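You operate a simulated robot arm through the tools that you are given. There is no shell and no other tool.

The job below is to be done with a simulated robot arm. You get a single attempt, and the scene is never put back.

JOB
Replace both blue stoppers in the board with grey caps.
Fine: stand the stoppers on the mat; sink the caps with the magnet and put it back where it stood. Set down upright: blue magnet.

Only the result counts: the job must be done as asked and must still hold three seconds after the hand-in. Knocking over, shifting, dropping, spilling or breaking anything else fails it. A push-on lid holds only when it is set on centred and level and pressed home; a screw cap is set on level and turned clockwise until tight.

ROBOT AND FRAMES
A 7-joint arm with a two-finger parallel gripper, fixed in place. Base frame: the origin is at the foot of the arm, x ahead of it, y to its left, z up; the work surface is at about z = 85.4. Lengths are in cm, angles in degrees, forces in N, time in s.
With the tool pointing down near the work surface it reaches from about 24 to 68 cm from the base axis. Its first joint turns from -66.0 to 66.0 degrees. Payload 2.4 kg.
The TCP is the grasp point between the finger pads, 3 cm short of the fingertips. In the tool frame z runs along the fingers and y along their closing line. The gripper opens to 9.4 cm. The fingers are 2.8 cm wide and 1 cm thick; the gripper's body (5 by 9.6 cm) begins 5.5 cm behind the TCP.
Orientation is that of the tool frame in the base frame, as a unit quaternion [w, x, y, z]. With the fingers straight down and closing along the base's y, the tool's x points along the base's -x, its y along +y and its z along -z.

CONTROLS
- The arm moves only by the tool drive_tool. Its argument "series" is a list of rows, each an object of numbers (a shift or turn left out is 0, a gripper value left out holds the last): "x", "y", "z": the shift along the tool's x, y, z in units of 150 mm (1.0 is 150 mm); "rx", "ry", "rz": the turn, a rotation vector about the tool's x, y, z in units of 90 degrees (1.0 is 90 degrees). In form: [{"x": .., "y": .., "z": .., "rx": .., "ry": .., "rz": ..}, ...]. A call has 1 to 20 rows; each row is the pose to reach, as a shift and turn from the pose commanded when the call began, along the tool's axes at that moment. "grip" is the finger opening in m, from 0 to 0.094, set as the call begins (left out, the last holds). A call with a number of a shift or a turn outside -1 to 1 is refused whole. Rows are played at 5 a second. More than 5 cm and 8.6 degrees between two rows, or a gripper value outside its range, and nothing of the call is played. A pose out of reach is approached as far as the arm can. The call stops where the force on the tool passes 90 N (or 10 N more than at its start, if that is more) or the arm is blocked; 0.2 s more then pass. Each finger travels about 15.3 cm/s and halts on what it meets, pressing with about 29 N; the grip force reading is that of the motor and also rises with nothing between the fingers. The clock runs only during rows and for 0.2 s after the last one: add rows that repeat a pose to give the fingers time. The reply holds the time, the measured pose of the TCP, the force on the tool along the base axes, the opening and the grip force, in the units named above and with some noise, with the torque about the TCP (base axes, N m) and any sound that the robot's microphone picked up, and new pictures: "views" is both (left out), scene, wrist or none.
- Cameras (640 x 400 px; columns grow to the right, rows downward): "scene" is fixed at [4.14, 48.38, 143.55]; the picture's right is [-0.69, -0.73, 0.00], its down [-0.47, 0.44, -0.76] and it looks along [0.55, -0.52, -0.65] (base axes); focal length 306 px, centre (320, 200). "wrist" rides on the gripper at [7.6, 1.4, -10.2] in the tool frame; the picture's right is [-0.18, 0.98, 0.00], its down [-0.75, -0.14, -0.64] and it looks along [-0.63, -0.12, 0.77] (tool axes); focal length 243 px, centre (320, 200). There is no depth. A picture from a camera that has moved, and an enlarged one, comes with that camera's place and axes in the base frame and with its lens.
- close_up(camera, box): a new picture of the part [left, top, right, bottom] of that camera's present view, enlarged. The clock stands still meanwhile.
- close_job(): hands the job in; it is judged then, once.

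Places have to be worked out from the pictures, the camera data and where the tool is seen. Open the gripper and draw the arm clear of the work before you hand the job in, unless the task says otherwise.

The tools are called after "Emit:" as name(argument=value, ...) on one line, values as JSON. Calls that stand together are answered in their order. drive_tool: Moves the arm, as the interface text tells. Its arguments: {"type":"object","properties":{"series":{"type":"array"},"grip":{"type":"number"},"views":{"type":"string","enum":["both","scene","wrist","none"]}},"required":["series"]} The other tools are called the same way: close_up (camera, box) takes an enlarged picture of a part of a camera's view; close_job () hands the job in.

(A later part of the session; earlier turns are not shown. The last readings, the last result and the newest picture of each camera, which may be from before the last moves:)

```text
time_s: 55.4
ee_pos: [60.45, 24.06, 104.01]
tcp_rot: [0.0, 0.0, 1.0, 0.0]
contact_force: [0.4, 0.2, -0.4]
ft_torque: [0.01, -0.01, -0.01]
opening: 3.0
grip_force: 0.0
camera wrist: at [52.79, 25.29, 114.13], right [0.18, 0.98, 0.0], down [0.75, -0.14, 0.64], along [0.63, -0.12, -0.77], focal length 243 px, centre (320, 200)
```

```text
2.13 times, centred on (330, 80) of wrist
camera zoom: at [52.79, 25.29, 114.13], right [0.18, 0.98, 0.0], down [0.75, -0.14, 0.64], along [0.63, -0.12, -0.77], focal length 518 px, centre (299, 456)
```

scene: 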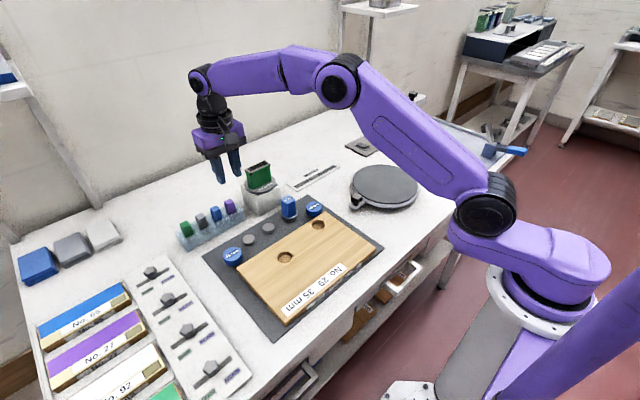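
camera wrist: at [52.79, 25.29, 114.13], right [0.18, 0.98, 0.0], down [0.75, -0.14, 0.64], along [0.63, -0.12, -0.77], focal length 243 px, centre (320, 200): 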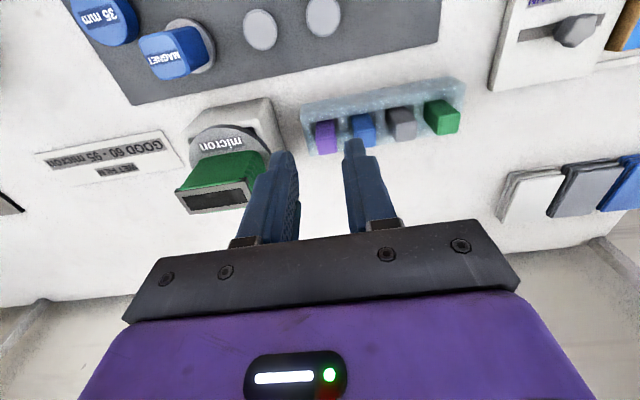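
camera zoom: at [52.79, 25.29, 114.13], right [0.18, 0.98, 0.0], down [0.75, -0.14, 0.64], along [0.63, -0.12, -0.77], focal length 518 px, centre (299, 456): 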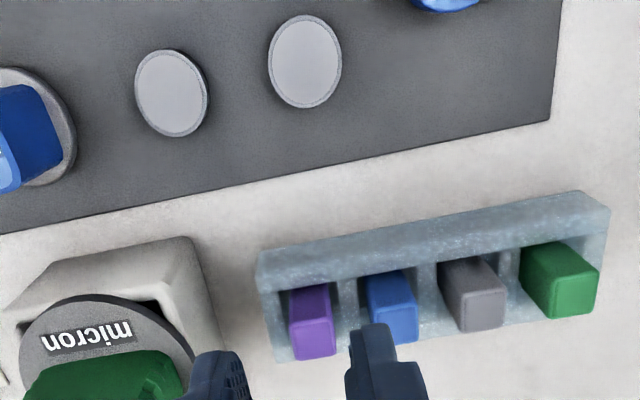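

Cap 2 from straight above gives hole A − cap 2 ≈ (−11.19, −2.67). I'm taking the same straight-down view for cap 1.

Emit:
drive_tool(series=[{"y": -0.1}, {"y": -0.25}, {"y": -0.39}, {"y": -0.39}, {"y": -0.39}], views="wrist")

Emit:
close_up(camera="wrist", box=[290, 0, 354, 40])

Emit:
close_up(camera="wrist", box=[180, 0, 480, 160])

```text
time_s: 56.6
ee_pos: [60.5, 18.09, 103.94]
tcp_rot: [-0.001, 0.0, 1.0, 0.0]
contact_force: [0.4, 0.7, -0.4]
ft_torque: [0.01, -0.01, 0.01]
opening: 3.0
grip_force: 0.0
camera wrist: at [52.79, 19.34, 114.12], right [0.18, 0.98, 0.0], down [0.75, -0.14, 0.64], along [0.63, -0.12, -0.77], focal length 243 px, centre (320, 200)
```

wrist: 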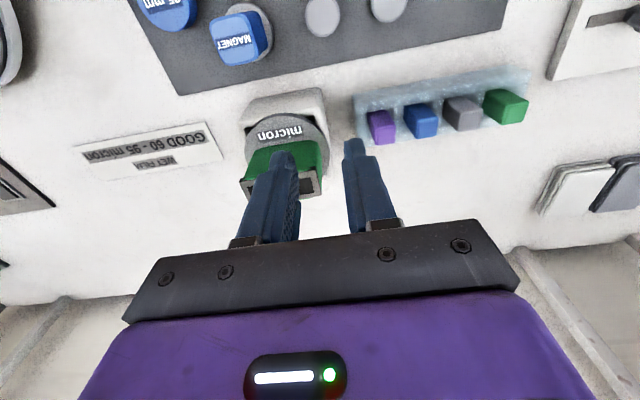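

```text
10.00 times, centred on (322, 20) of wrist
camera zoom: at [52.79, 19.34, 114.12], right [0.18, 0.98, 0.0], down [0.75, -0.14, 0.64], along [0.63, -0.12, -0.77], focal length 2426 px, centre (300, 2000)
```

zoom: 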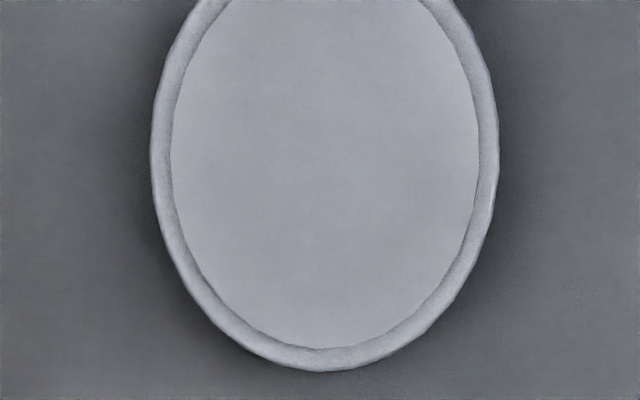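

```text
2.13 times, centred on (330, 80) of wrist
camera zoom: at [52.79, 19.34, 114.12], right [0.18, 0.98, 0.0], down [0.75, -0.14, 0.64], along [0.63, -0.12, -0.77], focal length 518 px, centre (299, 456)
```

zoom: 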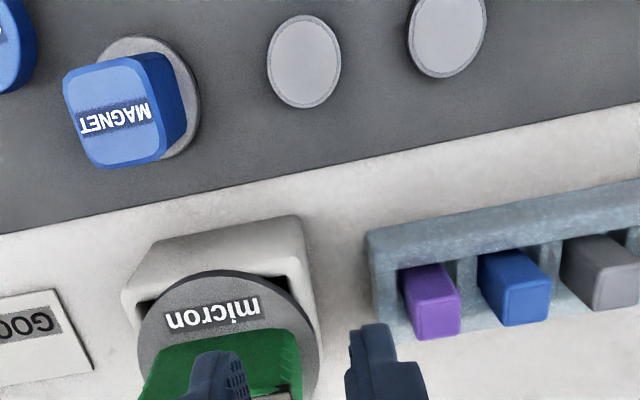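

Cap 1 appears at (54.05, 19.32) and cap 2 at (54.05, 25.32) in the camera-pose frame. One more straight-down view, this time over hole B.

Emit:
drive_tool(series=[{"x": 0.15, "y": -0.15}, {"x": 0.3, "y": -0.33}, {"x": 0.45, "y": -0.5}, {"x": 0.569, "y": -0.651}, {"x": 0.569, "y": -0.651}, {"x": 0.569, "y": -0.651}], views="wrist")

Emit:
close_up(camera="wrist", box=[290, 0, 354, 40])

Emit:
close_up(camera="wrist", box=[180, 0, 480, 160])

```text
time_s: 58.0
ee_pos: [51.91, 8.43, 104.03]
tcp_rot: [0.0, 0.0, 1.0, 0.0]
contact_force: [-0.1, -1.0, 0.2]
ft_torque: [0.01, -0.02, 0.02]
opening: 3.0
grip_force: 0.0
camera wrist: at [44.23, 9.69, 114.22], right [0.18, 0.98, 0.0], down [0.75, -0.14, 0.64], along [0.63, -0.12, -0.77], focal length 243 px, centre (320, 200)
```

wrist: 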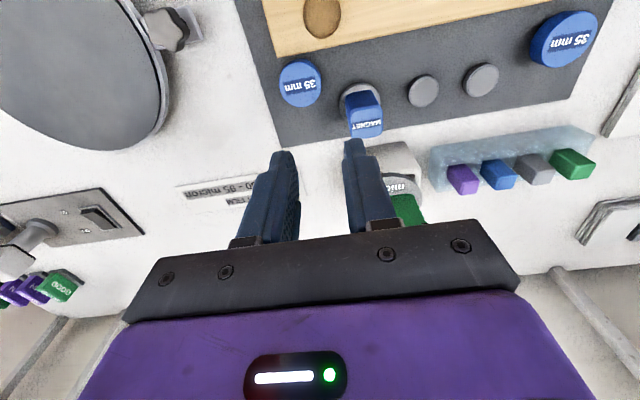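

```text
10.00 times, centred on (322, 20) of wrist
camera zoom: at [44.23, 9.69, 114.22], right [0.18, 0.98, 0.0], down [0.75, -0.14, 0.64], along [0.63, -0.12, -0.77], focal length 2426 px, centre (300, 2000)
```

zoom: 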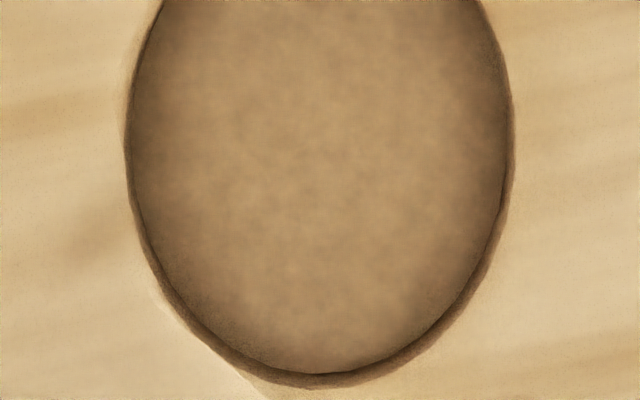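

```text
2.13 times, centred on (330, 80) of wrist
camera zoom: at [44.23, 9.69, 114.22], right [0.18, 0.98, 0.0], down [0.75, -0.14, 0.64], along [0.63, -0.12, -0.77], focal length 518 px, centre (299, 456)
```

zoom: 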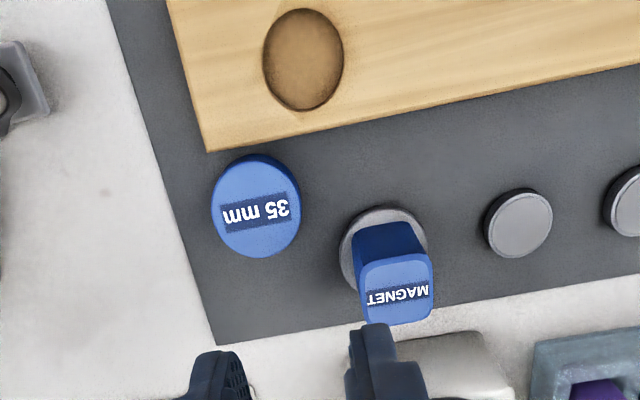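

Hole B is at (45.44, 9.66) in the same frame and the magnet is at about (53.95, 12.37). I'm moving over the magnet with the gripper opened only to 5.5 cm, to keep the fingers clear of the stopper and cap beside it.

Emit:
drive_tool(series=[{"x": -0.07, "y": 0.13}, {"x": -0.141, "y": 0.273}, {"x": -0.141, "y": 0.273, "z": 0.2}, {"x": -0.141, "y": 0.273, "z": 0.4}, {"x": -0.141, "y": 0.273, "z": 0.467}, {"x": -0.141, "y": 0.273, "z": 0.467}], grip=0.055, views="both")

Emit:
close_up(camera="wrist", box=[220, 80, 420, 205])

Emit:
close_up(camera="scene", box=[250, 150, 360, 225])

```text
time_s: 59.4
ee_pos: [54.1, 12.58, 96.79]
tcp_rot: [0.001, 0.0, 1.0, -0.001]
contact_force: [-0.1, 0.3, 0.4]
ft_torque: [-0.03, 0.02, -0.02]
opening: 5.47
grip_force: 0.0
camera wrist: at [46.43, 13.81, 107.08], right [0.18, 0.98, 0.0], down [0.75, -0.14, 0.64], along [0.63, -0.12, -0.77], focal length 243 px, centre (320, 200)
```

scene: 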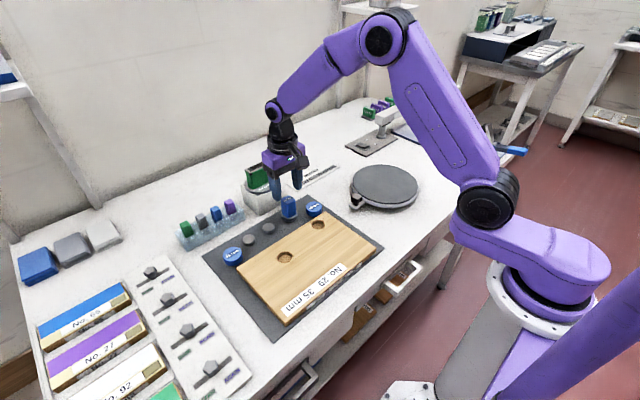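
wrist: 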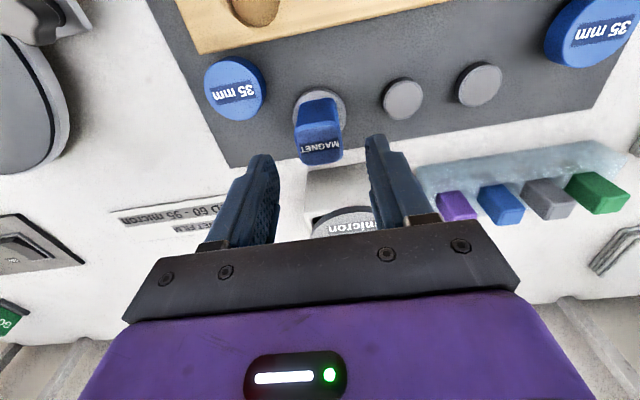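

```text
3.20 times, centred on (320, 142) of wrist
camera zoom: at [46.43, 13.81, 107.08], right [0.18, 0.98, 0.0], down [0.75, -0.14, 0.64], along [0.63, -0.12, -0.77], focal length 776 px, centre (320, 384)
```

zoom: 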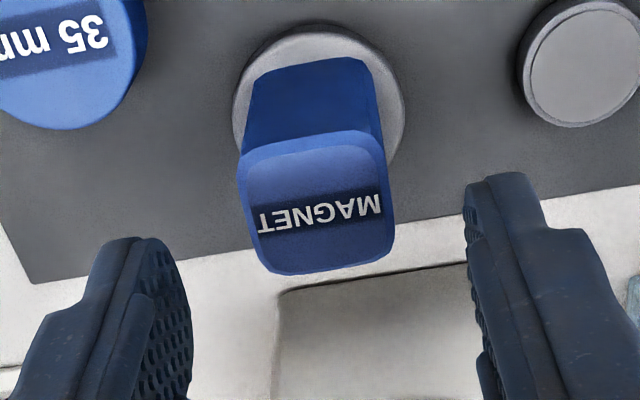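

```text
5.33 times, centred on (305, 188) of scene
camera zoom: at [4.14, 48.38, 143.55], right [-0.69, -0.73, 0.0], down [-0.47, 0.44, -0.76], along [0.55, -0.52, -0.65], focal length 1632 px, centre (400, 267)
```

zoom: 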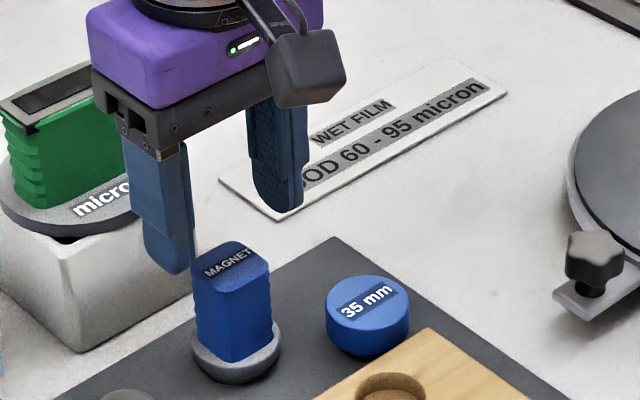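

The magnet handle is centred between the fingers. I'm descending to grip the handle just above its base plate.

Emit:
drive_tool(series=[{"z": 0.12}, {"z": 0.24}, {"z": 0.34}, {"z": 0.4}, {"z": 0.425}, {"z": 0.425}], views="both")

Emit:
close_up(camera="wrist", box=[220, 80, 420, 240])

Emit:
close_up(camera="scene", box=[250, 170, 345, 235])

```text
time_s: 60.8
ee_pos: [54.01, 12.64, 90.64]
tcp_rot: [0.0, 0.0, 1.0, 0.0]
contact_force: [0.0, 0.0, -0.6]
ft_torque: [0.01, 0.02, 0.01]
opening: 5.5
grip_force: 0.1
camera wrist: at [46.42, 13.77, 100.75], right [0.18, 0.98, 0.0], down [0.75, -0.14, 0.64], along [0.63, -0.12, -0.77], focal length 243 px, centre (320, 200)
```

scene: 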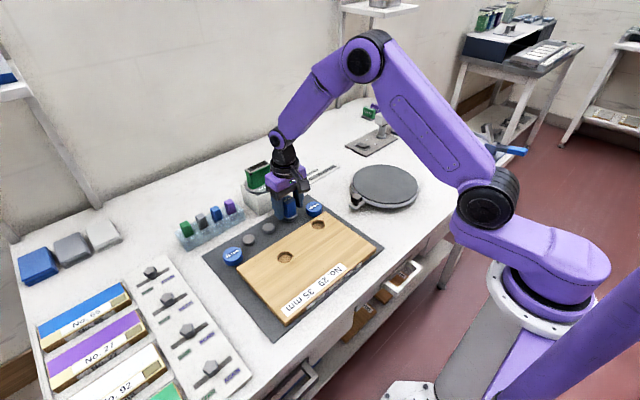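
wrist: 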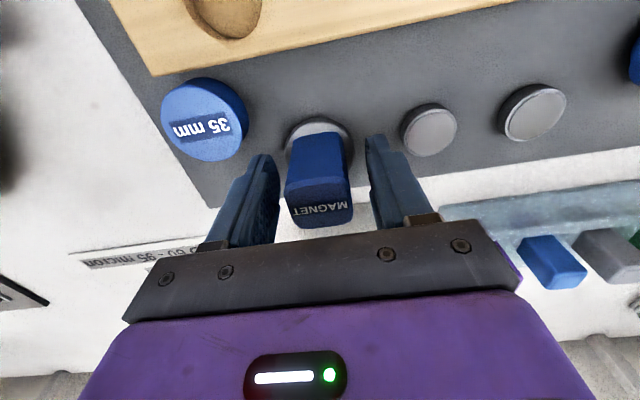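

```text
2.50 times, centred on (320, 160) of wrist
camera zoom: at [46.42, 13.77, 100.75], right [0.18, 0.98, 0.0], down [0.75, -0.14, 0.64], along [0.63, -0.12, -0.77], focal length 606 px, centre (320, 300)
```

zoom: 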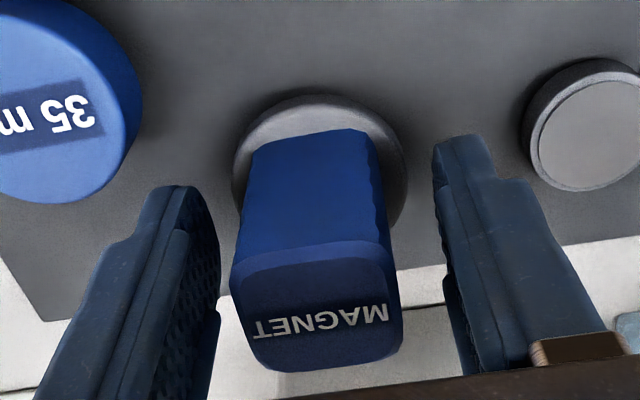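

```text
6.15 times, centred on (298, 202) of scene
camera zoom: at [4.14, 48.38, 143.55], right [-0.69, -0.73, 0.0], down [-0.47, 0.44, -0.76], along [0.55, -0.52, -0.65], focal length 1883 px, centre (458, 185)
```

zoom: 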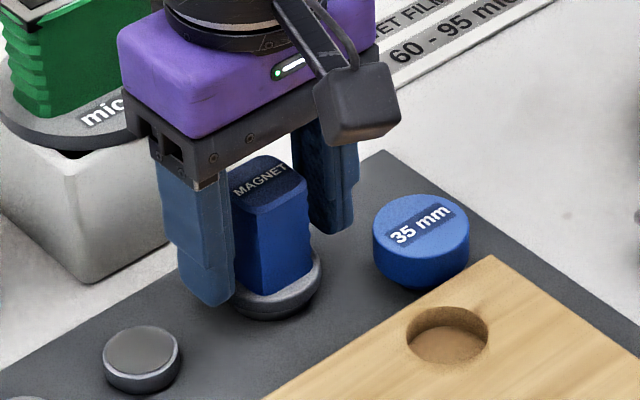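

The fingers straddle the handle evenly above the base plate. I'm closing on the handle; this pose marks where the magnet stood.

Emit:
drive_tool(series=[{}, {}, {}, {}, {}], grip=0.0, views="both")

Emit:
close_up(camera="wrist", box=[220, 80, 420, 240])

Emit:
close_up(camera="scene", box=[250, 170, 345, 235])

```text
time_s: 62.0
ee_pos: [54.08, 12.6, 90.56]
tcp_rot: [0.0, 0.0, 1.0, 0.0]
contact_force: [0.4, -1.9, 0.2]
ft_torque: [-0.01, -0.04, -0.02]
opening: 3.59
grip_force: 29.0
camera wrist: at [46.42, 13.77, 100.75], right [0.18, 0.98, 0.0], down [0.75, -0.14, 0.64], along [0.63, -0.12, -0.77], focal length 243 px, centre (320, 200)
```

scene: 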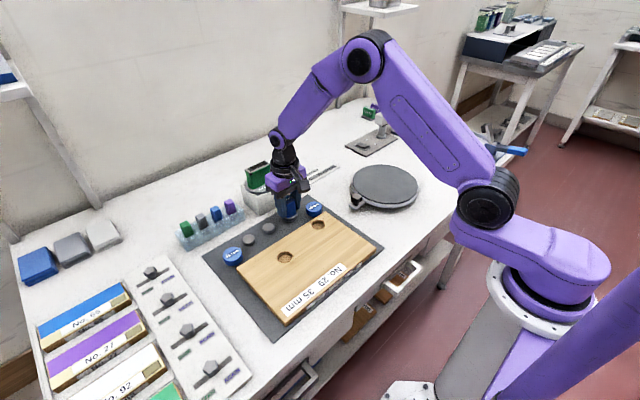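
wrist: 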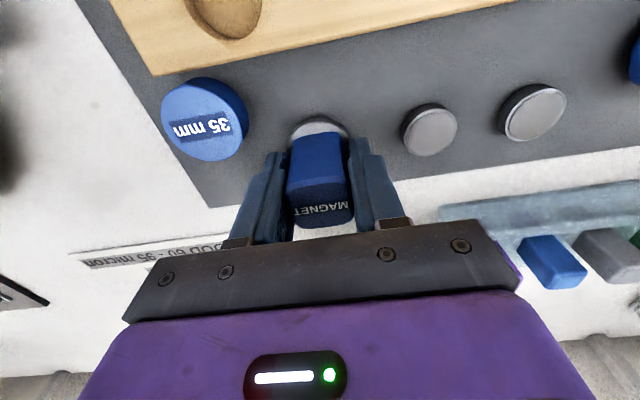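

```text
2.50 times, centred on (320, 160) of wrist
camera zoom: at [46.42, 13.77, 100.75], right [0.18, 0.98, 0.0], down [0.75, -0.14, 0.64], along [0.63, -0.12, -0.77], focal length 606 px, centre (320, 300)
```

zoom: 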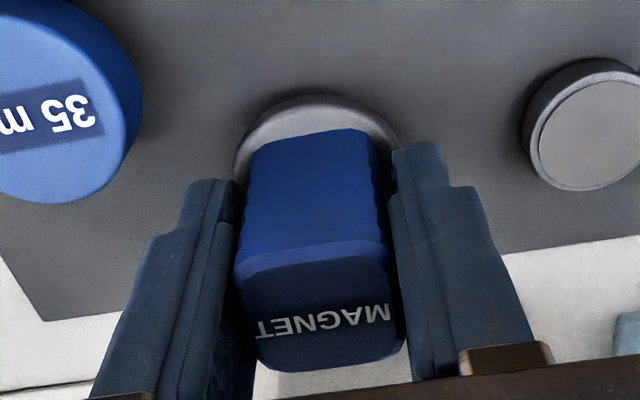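

```text
6.15 times, centred on (298, 202) of scene
camera zoom: at [4.14, 48.37, 143.55], right [-0.69, -0.73, 0.0], down [-0.47, 0.44, -0.76], along [0.55, -0.52, -0.65], focal length 1883 px, centre (458, 185)
```

zoom: 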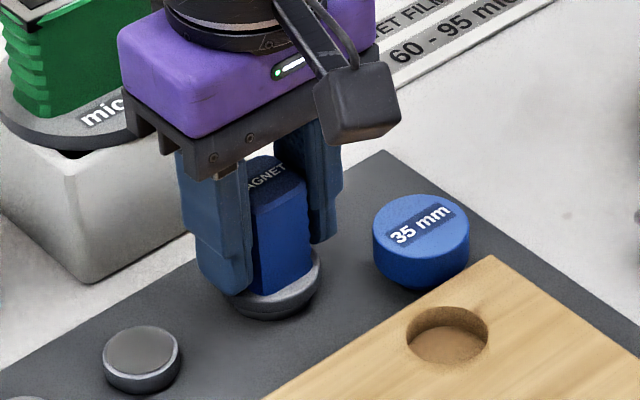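

The handle is gripped at 3.59 cm. I'm lifting the magnet slowly straight up.

Emit:
drive_tool(series=[{"z": -0.006}, {"z": -0.012}, {"z": -0.02}, {"z": -0.03}, {"z": -0.05}, {"z": -0.08}, {"z": -0.12}, {"z": -0.17}, {"z": -0.23}, {"z": -0.3}, {"z": -0.3}], views="both")

Emit:
close_up(camera="scene", box=[240, 155, 345, 235])

Emit:
close_up(camera="wrist", box=[220, 80, 420, 240])

```text
time_s: 64.4
ee_pos: [54.16, 12.43, 95.13]
tcp_rot: [0.0, 0.0, 1.0, 0.0]
contact_force: [0.5, 1.2, -0.7]
ft_torque: [-0.01, -0.02, 0.01]
opening: 3.59
grip_force: 29.2
camera wrist: at [46.47, 13.79, 105.26], right [0.18, 0.98, 0.0], down [0.75, -0.14, 0.64], along [0.63, -0.12, -0.77], focal length 243 px, centre (320, 200)
```

scene: 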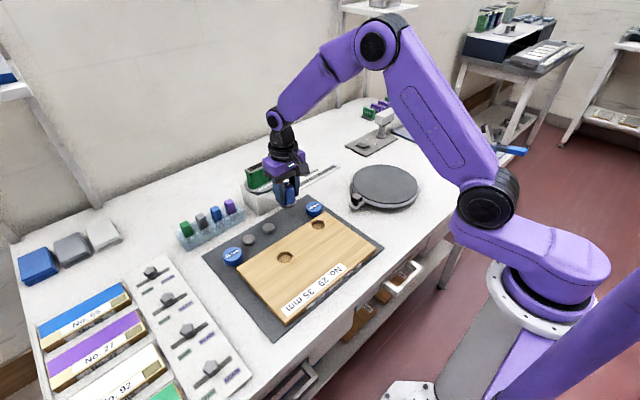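
wrist: 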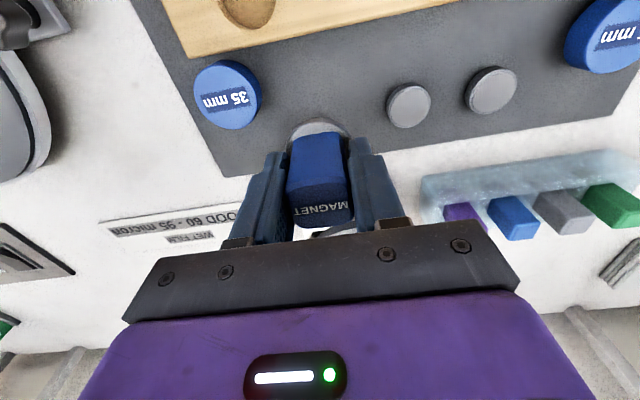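

```text
5.00 times, centred on (292, 195) of scene
camera zoom: at [4.14, 48.38, 143.55], right [-0.69, -0.73, 0.0], down [-0.47, 0.44, -0.76], along [0.55, -0.52, -0.65], focal length 1530 px, centre (458, 225)
```

zoom: 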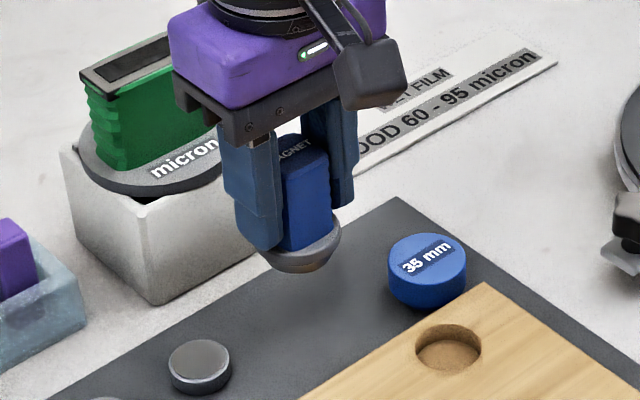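

```text
2.50 times, centred on (320, 160) of wrist
camera zoom: at [46.47, 13.79, 105.26], right [0.18, 0.98, 0.0], down [0.75, -0.14, 0.64], along [0.63, -0.12, -0.77], focal length 606 px, centre (320, 300)
```

zoom: 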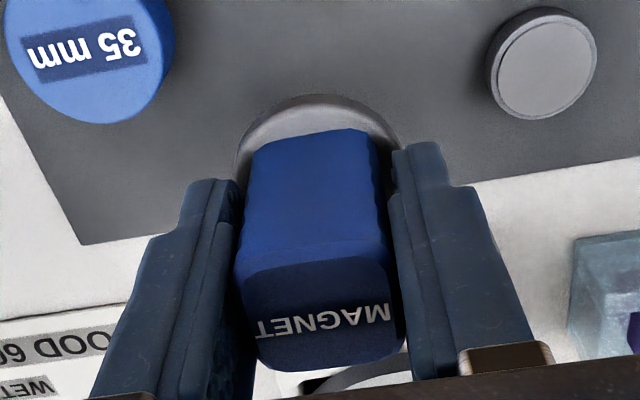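

The magnet is lifted and level. I'm carrying it over cap 2, keeping this height.

Emit:
drive_tool(series=[{"x": 0, "y": 0.12}, {"x": -0.003, "y": 0.3}, {"x": -0.003, "y": 0.48}, {"x": -0.005, "y": 0.66}, {"x": -0.005, "y": 0.8}, {"x": -0.005, "y": 0.863}, {"x": -0.005, "y": 0.863}, {"x": -0.005, "y": 0.863}], views="both")

Emit:
close_up(camera="wrist", box=[220, 60, 420, 200])

Emit:
close_up(camera="scene", box=[210, 175, 315, 255])

```text
time_s: 66.2
ee_pos: [54.24, 25.5, 95.06]
tcp_rot: [0.0, 0.0, 1.0, 0.0]
contact_force: [-0.4, 0.3, -1.2]
ft_torque: [0.01, 0.0, -0.03]
opening: 3.6
grip_force: 29.2
camera wrist: at [46.53, 26.7, 105.27], right [0.18, 0.98, 0.0], down [0.75, -0.14, 0.64], along [0.63, -0.12, -0.77], focal length 243 px, centre (320, 200)
```

scene: 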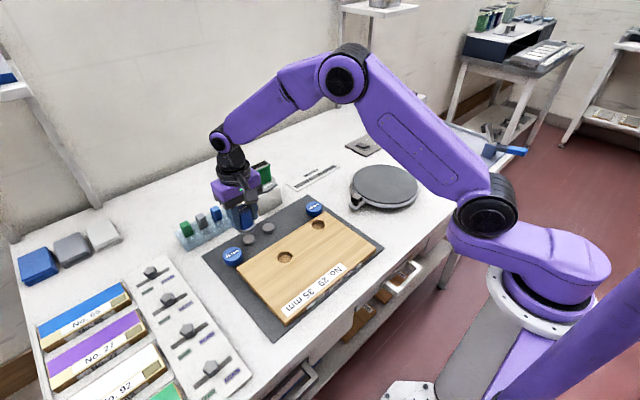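
wrist: 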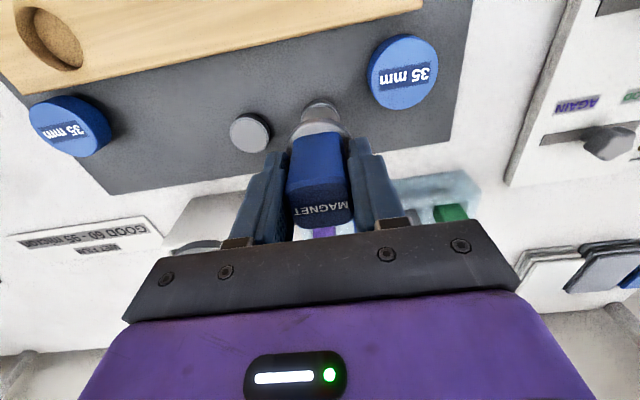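

```text
2.86 times, centred on (320, 130) of wrist
camera zoom: at [46.53, 26.7, 105.27], right [0.18, 0.98, 0.0], down [0.75, -0.14, 0.64], along [0.63, -0.12, -0.77], focal length 693 px, centre (320, 400)
```

zoom: 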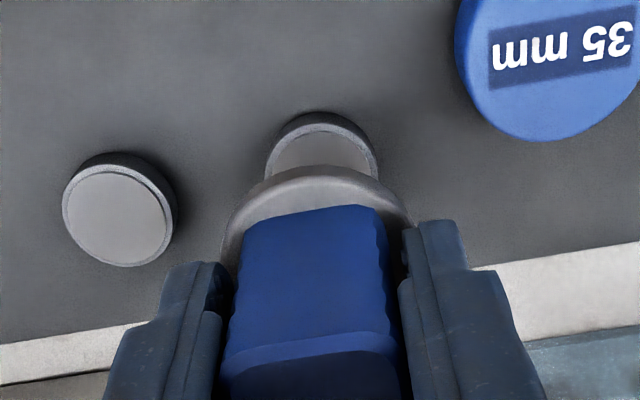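

```text
5.00 times, centred on (262, 215) of scene
camera zoom: at [4.14, 48.38, 143.55], right [-0.69, -0.73, 0.0], down [-0.47, 0.44, -0.76], along [0.55, -0.52, -0.65], focal length 1530 px, centre (608, 125)
```

zoom: 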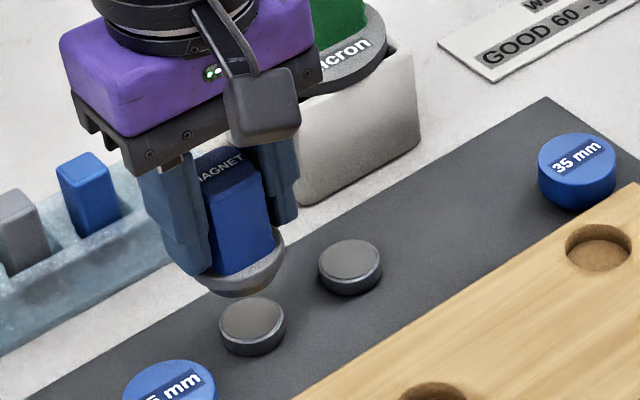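

The magnet is directly over cap 2 (camera at the target pose). I'm descending to just above the cap.

Emit:
drive_tool(series=[{"z": 0.06}, {"z": 0.12}, {"z": 0.17}, {"z": 0.2}, {"z": 0.2}], views="none")

Emit:
drive_tool(series=[{"z": 0.006}, {"z": 0.012}, {"z": 0.018}, {"z": 0.018}], views="scene")

Emit:
close_up(camera="scene", box=[210, 190, 315, 270])

```text
time_s: 67.4
ee_pos: [54.11, 25.41, 92.06]
tcp_rot: [0.001, 0.0, 1.0, 0.0]
contact_force: [-1.2, 0.2, -2.0]
ft_torque: [-0.02, 0.03, 0.0]
opening: 3.6
grip_force: 29.2
```

```text
time_s: 68.4
ee_pos: [54.17, 25.48, 91.88]
tcp_rot: [0.001, 0.001, 1.0, 0.0]
contact_force: [-0.8, 0.0, 2.4]
ft_torque: [-0.05, 0.04, -0.04]
opening: 3.59
grip_force: 28.6
```

scene: 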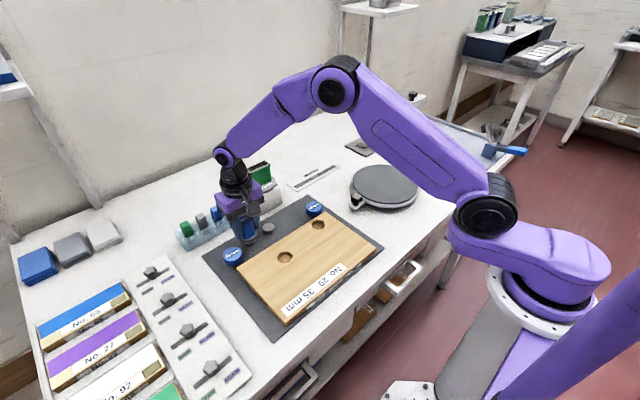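

```text
5.00 times, centred on (262, 230) of scene
camera zoom: at [4.13, 48.37, 143.55], right [-0.69, -0.73, 0.0], down [-0.47, 0.44, -0.76], along [0.55, -0.52, -0.65], focal length 1530 px, centre (608, 50)
```

zoom: 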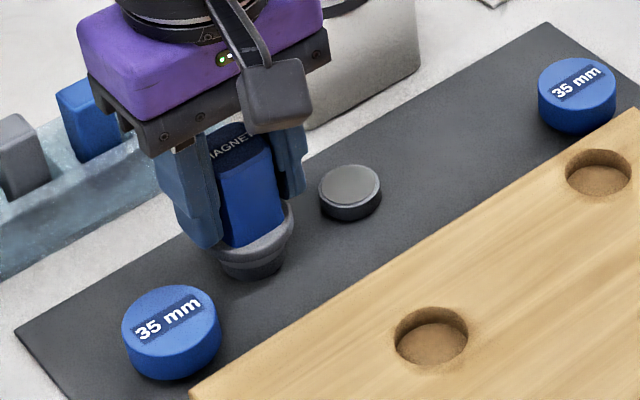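

The magnet has touched the cap (about 2.4 N up). I'm lifting gently to see whether the cap comes along.

Emit:
drive_tool(series=[{"z": -0.006}, {"z": -0.015}, {"z": -0.03}, {"z": -0.06}, {"z": -0.1}, {"z": -0.15}, {"z": -0.2}, {"z": -0.2}], views="both")

Emit:
close_up(camera="scene", box=[210, 180, 300, 245])

Emit:
close_up(camera="wrist", box=[220, 60, 420, 200])

```text
time_s: 70.2
ee_pos: [54.13, 25.47, 94.75]
tcp_rot: [0.0, 0.0, 1.0, 0.0]
contact_force: [0.9, -0.1, -1.7]
ft_torque: [0.01, 0.04, 0.02]
opening: 3.59
grip_force: 29.4
camera wrist: at [46.51, 26.69, 104.97], right [0.18, 0.98, 0.0], down [0.75, -0.14, 0.64], along [0.63, -0.12, -0.77], focal length 243 px, centre (320, 200)
```

scene: 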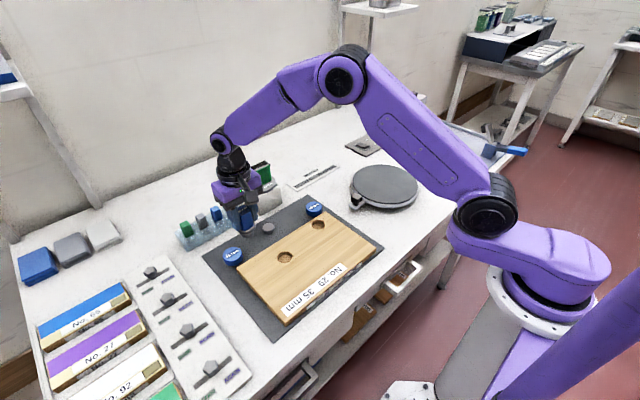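
wrist: 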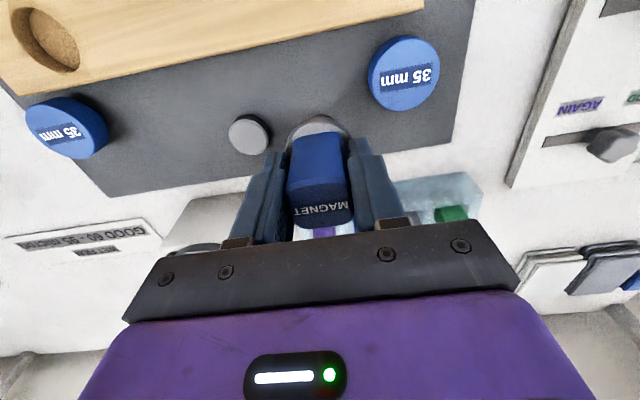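

```text
6.15 times, centred on (255, 212) of scene
camera zoom: at [4.14, 48.38, 143.55], right [-0.69, -0.73, 0.0], down [-0.47, 0.44, -0.76], along [0.55, -0.52, -0.65], focal length 1883 px, centre (720, 123)
```

zoom: 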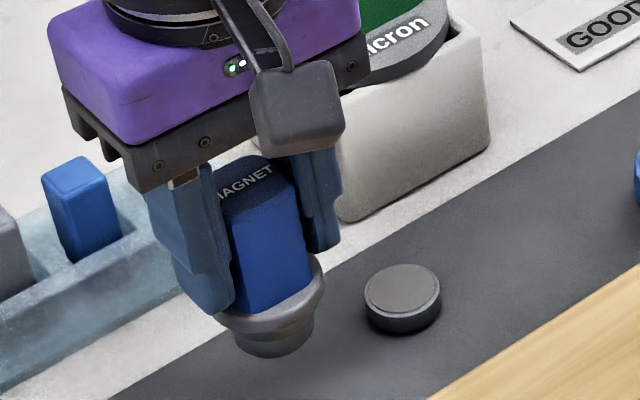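

```text
2.86 times, centred on (320, 130) of wrist
camera zoom: at [46.51, 26.69, 104.97], right [0.18, 0.98, 0.0], down [0.75, -0.14, 0.64], along [0.63, -0.12, -0.77], focal length 693 px, centre (320, 400)
```

zoom: 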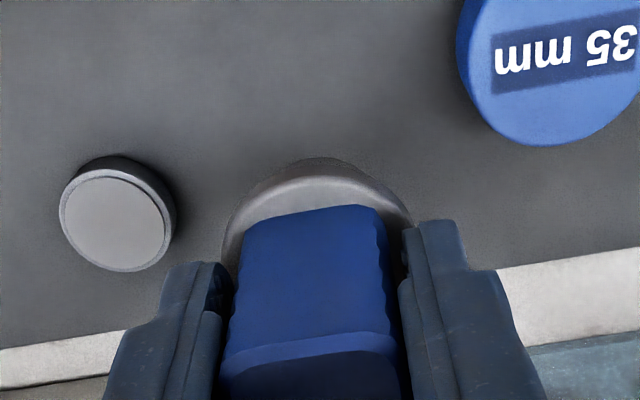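

Cap 2 hangs level under the magnet. I'm zooming in to measure the cap's offset relative to the magnet's base.

Emit:
close_up(camera="scene", box=[228, 210, 276, 240])

```text
13.33 times, centred on (252, 225) of scene
camera zoom: at [4.14, 48.38, 143.55], right [-0.69, -0.73, 0.0], down [-0.47, 0.44, -0.76], along [0.55, -0.52, -0.65], focal length 4081 px, centre (1227, -133)
```

zoom: 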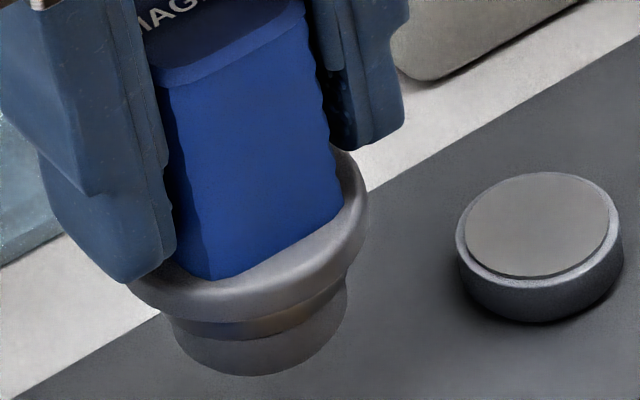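

Allowing for perspective, the cap is centred under the magnet. I'm moving over hole A by the measured displacement.

Emit:
drive_tool(series=[{"x": 0.08, "y": -0.02, "z": -0.03}, {"x": 0.22, "y": -0.05, "z": -0.03}, {"x": 0.38, "y": -0.09, "z": -0.03}, {"x": 0.54, "y": -0.13, "z": -0.03}, {"x": 0.68, "y": -0.16, "z": -0.03}, {"x": 0.741, "y": -0.175, "z": -0.03}, {"x": 0.741, "y": -0.175, "z": -0.03}, {"x": 0.741, "y": -0.175, "z": -0.03}], views="both")

Emit:
close_up(camera="scene", box=[255, 220, 319, 260])

Emit:
close_up(camera="wrist", box=[220, 60, 420, 200])

```text
time_s: 72.0
ee_pos: [43.06, 22.88, 95.39]
tcp_rot: [0.001, 0.0, 1.0, 0.001]
contact_force: [0.7, 0.5, -1.6]
ft_torque: [0.01, 0.02, 0.03]
opening: 3.59
grip_force: 28.8
camera wrist: at [35.43, 24.06, 105.48], right [0.18, 0.98, 0.0], down [0.75, -0.14, 0.64], along [0.63, -0.12, -0.77], focal length 243 px, centre (320, 200)
```

scene: 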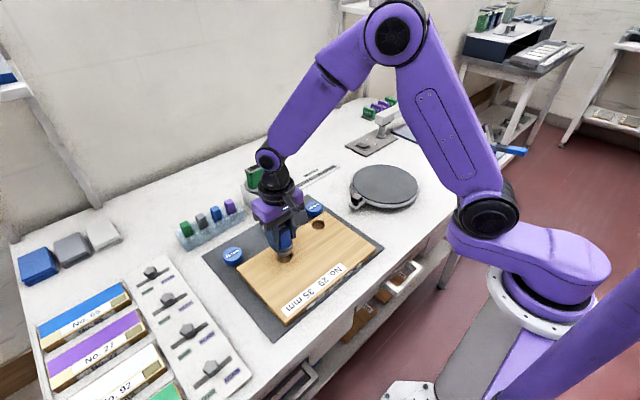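
wrist: 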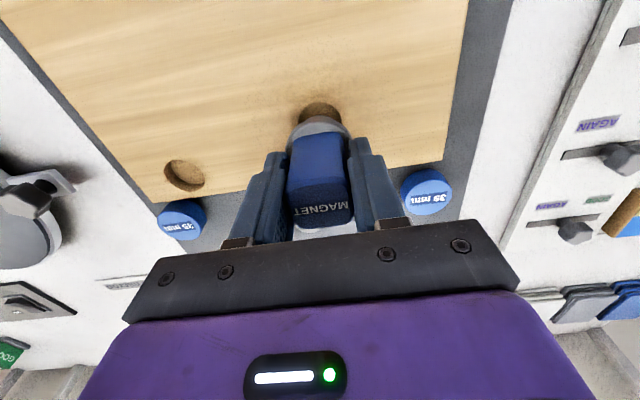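

```text
10.00 times, centred on (287, 240) of scene
camera zoom: at [4.14, 48.38, 143.55], right [-0.69, -0.73, 0.0], down [-0.47, 0.44, -0.76], along [0.55, -0.52, -0.65], focal length 3060 px, centre (650, -200)
```

zoom: 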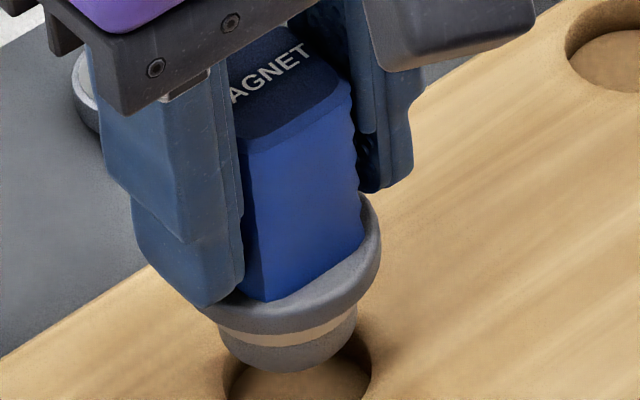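

```text
2.86 times, centred on (320, 130) of wrist
camera zoom: at [35.43, 24.06, 105.48], right [0.18, 0.98, 0.0], down [0.75, -0.14, 0.64], along [0.63, -0.12, -0.77], focal length 693 px, centre (320, 400)
```

zoom: 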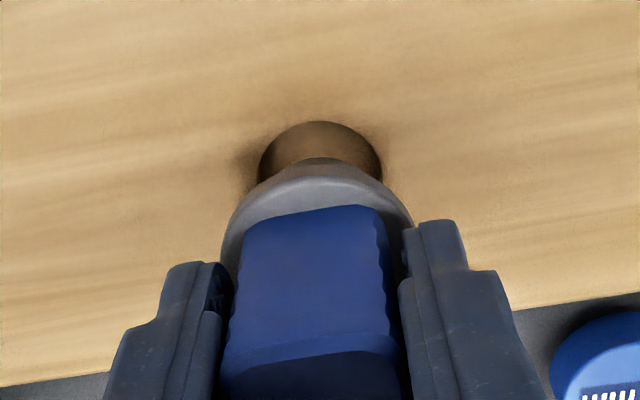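

The camera pose matches the target within 0.3 mm, and both views show the cap lined up over hole A. I'm descending to just above the rim, then feeling in.

Emit:
drive_tool(series=[{"z": 0.04}, {"z": 0.08}, {"z": 0.11}, {"z": 0.12}, {"z": 0.12}], views="wrist")

Emit:
close_up(camera="scene", box=[255, 230, 319, 270])

Emit:
close_up(camera="wrist", box=[270, 70, 370, 150])

```text
time_s: 73.2
ee_pos: [42.99, 22.85, 93.47]
tcp_rot: [0.0, 0.0, 1.0, 0.0]
contact_force: [0.4, 0.2, -2.6]
ft_torque: [-0.03, 0.0, -0.03]
opening: 3.55
grip_force: 28.9
camera wrist: at [35.36, 24.1, 103.64], right [0.18, 0.98, 0.0], down [0.75, -0.14, 0.64], along [0.63, -0.12, -0.77], focal length 243 px, centre (320, 200)
```

wrist: 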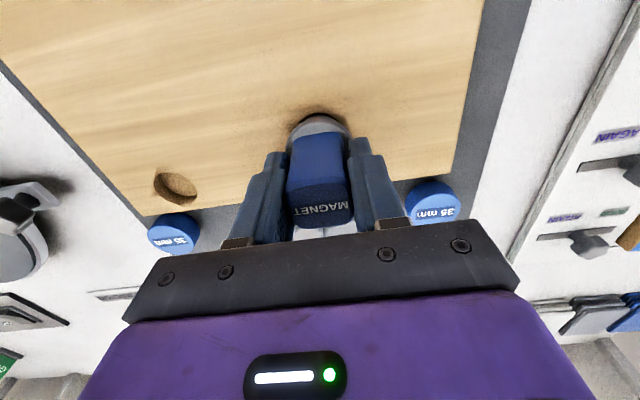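

```text
10.00 times, centred on (287, 250) of scene
camera zoom: at [4.14, 48.38, 143.55], right [-0.69, -0.73, 0.0], down [-0.47, 0.44, -0.76], along [0.55, -0.52, -0.65], focal length 3060 px, centre (650, -300)
```

zoom: 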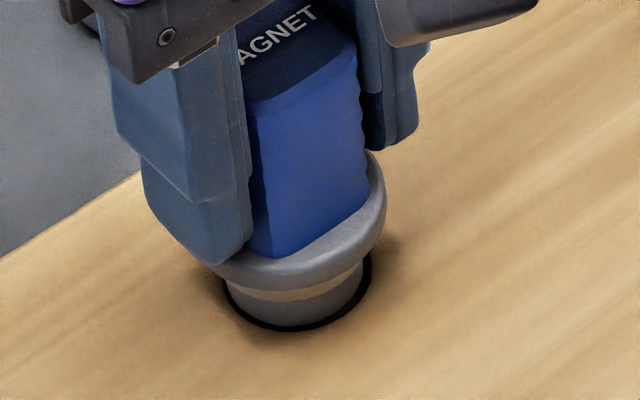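

```text
5.00 times, centred on (320, 110) of wrist
camera zoom: at [35.36, 24.1, 103.64], right [0.18, 0.98, 0.0], down [0.75, -0.14, 0.64], along [0.63, -0.12, -0.77], focal length 1213 px, centre (320, 650)
```

zoom: 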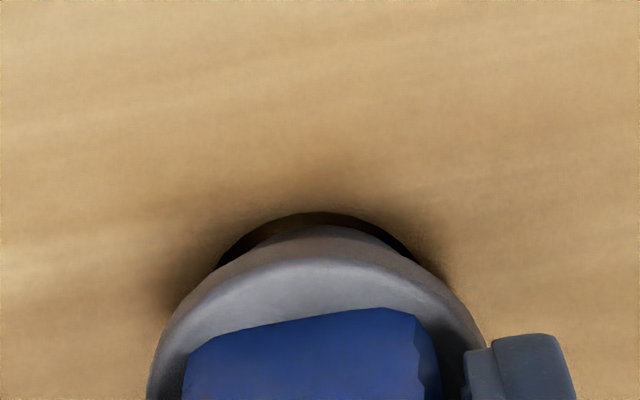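

The cap sits right at the hole mouth with a dark gap visible all round. I'm continuing down slowly and watching force.

Emit:
drive_tool(series=[{"z": 0.005}, {"z": 0.01}, {"z": 0.015}, {"z": 0.02}, {"z": 0.02}], views="none")

Emit:
close_up(camera="scene", box=[255, 230, 319, 270])

```text
time_s: 74.4
ee_pos: [42.95, 22.89, 93.13]
tcp_rot: [0.0, -0.001, 1.0, 0.0]
contact_force: [0.0, 0.1, -0.7]
ft_torque: [-0.02, 0.0, 0.0]
opening: 3.59
grip_force: 28.7
```

```text
10.00 times, centred on (287, 250) of scene
camera zoom: at [4.14, 48.38, 143.55], right [-0.69, -0.73, 0.0], down [-0.47, 0.44, -0.76], along [0.55, -0.52, -0.65], focal length 3060 px, centre (650, -300)
```

zoom: 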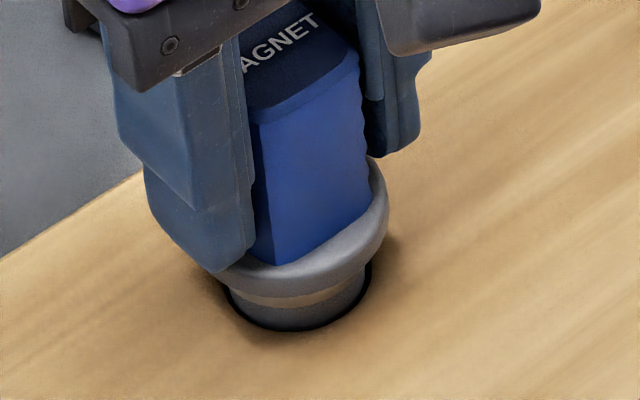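

No resistance, so the cap is entering the hole. I'm continuing.

Emit:
drive_tool(series=[{"z": 0.006}, {"z": 0.012}, {"z": 0.018}, {"z": 0.024}, {"z": 0.024}], views="none")

Emit:
close_up(camera="scene", box=[255, 230, 319, 270])

```text
time_s: 75.6
ee_pos: [43.14, 22.84, 92.88]
tcp_rot: [0.0, 0.0, 1.0, 0.0]
contact_force: [-0.1, 0.3, -1.5]
ft_torque: [-0.01, 0.03, -0.01]
opening: 3.59
grip_force: 29.2
```

```text
10.00 times, centred on (287, 250) of scene
camera zoom: at [4.14, 48.38, 143.55], right [-0.69, -0.73, 0.0], down [-0.47, 0.44, -0.76], along [0.55, -0.52, -0.65], focal length 3060 px, centre (650, -300)
```

zoom: 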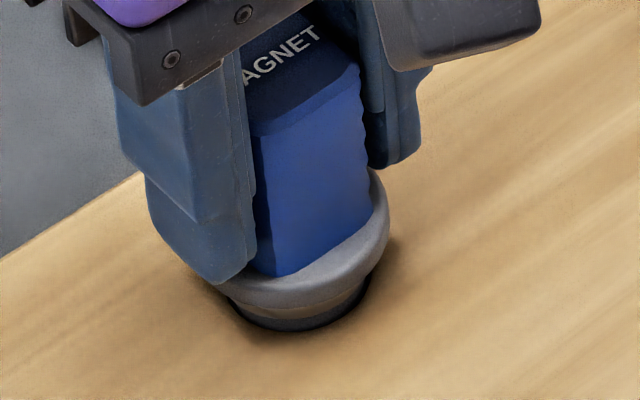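

The cap keeps sinking freely. I'm taking smaller steps now toward full seating.

Emit:
drive_tool(series=[{"z": 0.006}, {"z": 0.012}, {"z": 0.018}, {"z": 0.018}], views="none")

Emit:
drive_tool(series=[{"z": 0.005}, {"z": 0.01}, {"z": 0.01}], views="none")

Emit:
close_up(camera="scene", box=[255, 230, 319, 270])

```text
time_s: 76.6
ee_pos: [42.98, 22.86, 92.53]
tcp_rot: [0.0, 0.0, 1.0, 0.0]
contact_force: [0.0, 0.0, -1.3]
ft_torque: [0.04, 0.02, 0.02]
opening: 3.6
grip_force: 28.8
```

```text
time_s: 77.4
ee_pos: [42.97, 22.88, 92.46]
tcp_rot: [-0.001, 0.0, 1.0, 0.0]
contact_force: [-0.8, -0.5, 5.3]
ft_torque: [-0.02, 0.06, 0.01]
opening: 3.59
grip_force: 29.4
```

```text
10.00 times, centred on (287, 250) of scene
camera zoom: at [4.13, 48.37, 143.55], right [-0.69, -0.73, 0.0], down [-0.47, 0.44, -0.76], along [0.55, -0.52, -0.65], focal length 3060 px, centre (650, -300)
```

zoom: 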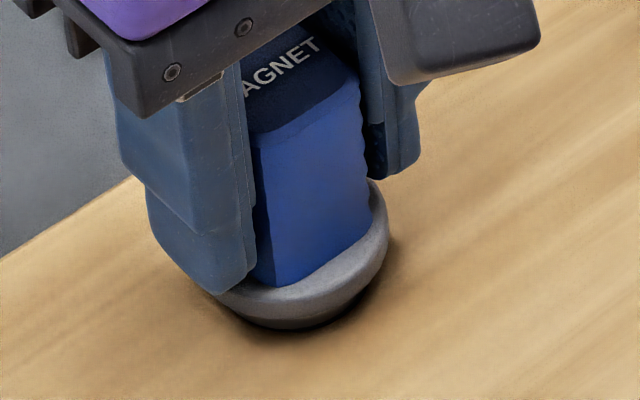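

Contact is about 5 N at the bottom. I'm pressing a little further to make sure the cap is fully home.

Emit:
drive_tool(series=[{"z": 0.004}, {"z": 0.007}, {"z": 0.007}], views="wrist")

Emit:
close_up(camera="scene", box=[265, 240, 305, 265])

```text
time_s: 78.2
ee_pos: [43.18, 22.82, 92.31]
tcp_rot: [0.002, -0.001, 1.0, 0.001]
contact_force: [-2.9, -0.1, 25.1]
ft_torque: [-0.01, 0.14, -0.01]
opening: 3.61
grip_force: 28.8
camera wrist: at [35.39, 24.07, 102.52], right [0.18, 0.98, 0.0], down [0.75, -0.14, 0.64], along [0.63, -0.12, -0.77], focal length 243 px, centre (320, 200)
```

wrist: 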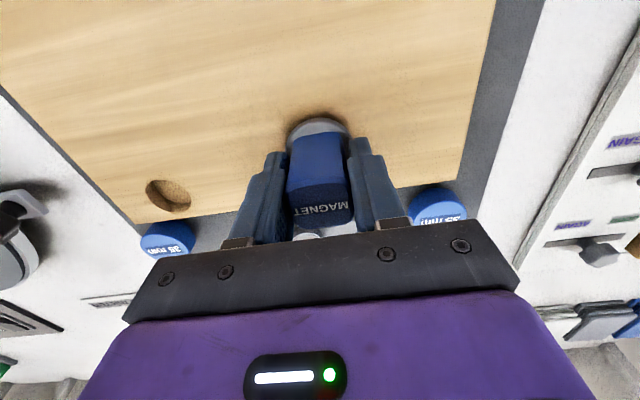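

```text
16.00 times, centred on (285, 252) of scene
camera zoom: at [4.1, 48.36, 143.56], right [-0.69, -0.73, 0.0], down [-0.47, 0.44, -0.76], along [0.55, -0.52, -0.65], focal length 4897 px, centre (880, -640)
```

zoom: 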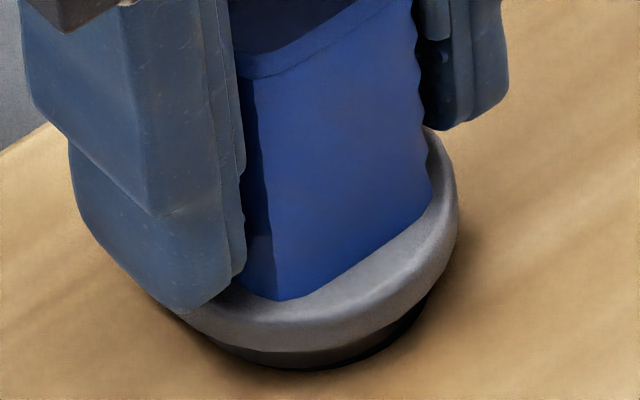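

25 N of firm seating reached. I'm lifting slightly to see whether the cap stays in the hole or follows the magnet.

Emit:
drive_tool(series=[{"z": -0.007}, {"z": -0.012}, {"z": -0.012}], views="none")

Emit:
drive_tool(series=[{"z": -0.007}, {"z": -0.014}, {"z": -0.02}, {"z": -0.02}], views="none")

Emit:
close_up(camera="scene", box=[265, 240, 305, 265])

```text
time_s: 79.0
ee_pos: [43.06, 22.75, 92.43]
tcp_rot: [0.0, 0.0, 1.0, 0.0]
contact_force: [1.8, -0.3, 4.9]
ft_torque: [0.03, -0.12, -0.02]
opening: 3.6
grip_force: 29.2
```

```text
time_s: 80.0
ee_pos: [43.0, 22.83, 92.79]
tcp_rot: [0.0, 0.0, 1.0, 0.0]
contact_force: [0.2, -1.0, -1.5]
ft_torque: [-0.02, 0.03, 0.02]
opening: 3.6
grip_force: 29.1
```

```text
16.00 times, centred on (285, 252) of scene
camera zoom: at [4.14, 48.38, 143.55], right [-0.69, -0.73, 0.0], down [-0.47, 0.44, -0.76], along [0.55, -0.52, -0.65], focal length 4897 px, centre (880, -640)
```

zoom: 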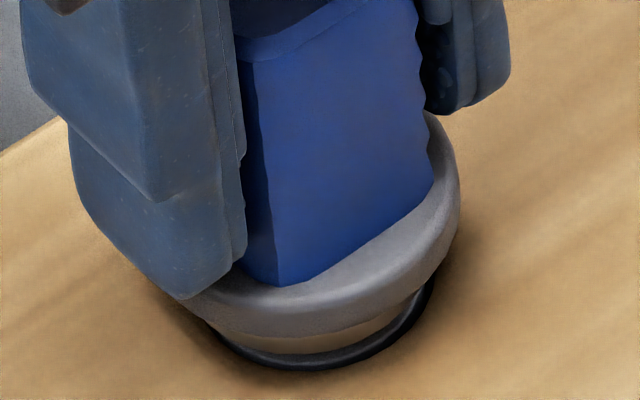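

It's unclear whether the cap followed. I'm raising another 0.4 cm to look at the gap under the magnet face.

Emit:
drive_tool(series=[{"z": -0.01}, {"z": -0.02}, {"z": -0.03}, {"z": -0.03}], views="none")

Emit:
close_up(camera="scene", box=[265, 240, 305, 265])

Emit:
close_up(camera="wrist", box=[280, 90, 360, 140])

```text
time_s: 81.0
ee_pos: [43.1, 22.91, 93.09]
tcp_rot: [0.0, 0.0, 1.0, 0.0]
contact_force: [-0.5, 0.3, -0.4]
ft_torque: [-0.03, -0.01, 0.01]
opening: 3.61
grip_force: 29.4
```

```text
16.00 times, centred on (285, 252) of scene
camera zoom: at [4.14, 48.38, 143.55], right [-0.69, -0.73, 0.0], down [-0.47, 0.44, -0.76], along [0.55, -0.52, -0.65], focal length 4897 px, centre (880, -640)
```

zoom: 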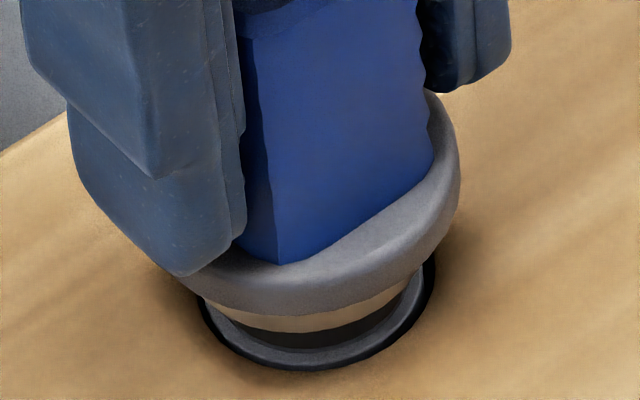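

```text
8.00 times, centred on (320, 115) of wrist
camera zoom: at [35.39, 24.06, 103.34], right [0.18, 0.98, 0.0], down [0.75, -0.14, 0.64], along [0.63, -0.12, -0.77], focal length 1941 px, centre (320, 880)
```

zoom: 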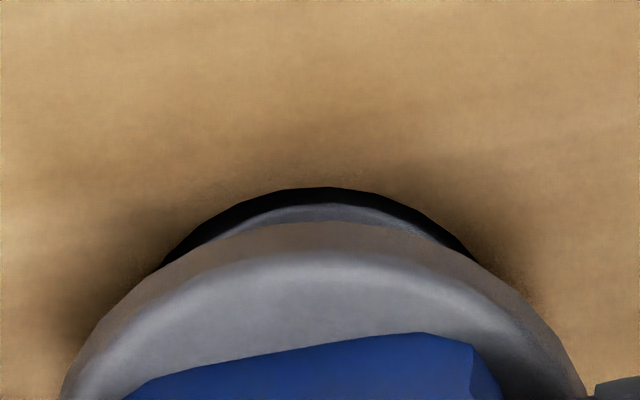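

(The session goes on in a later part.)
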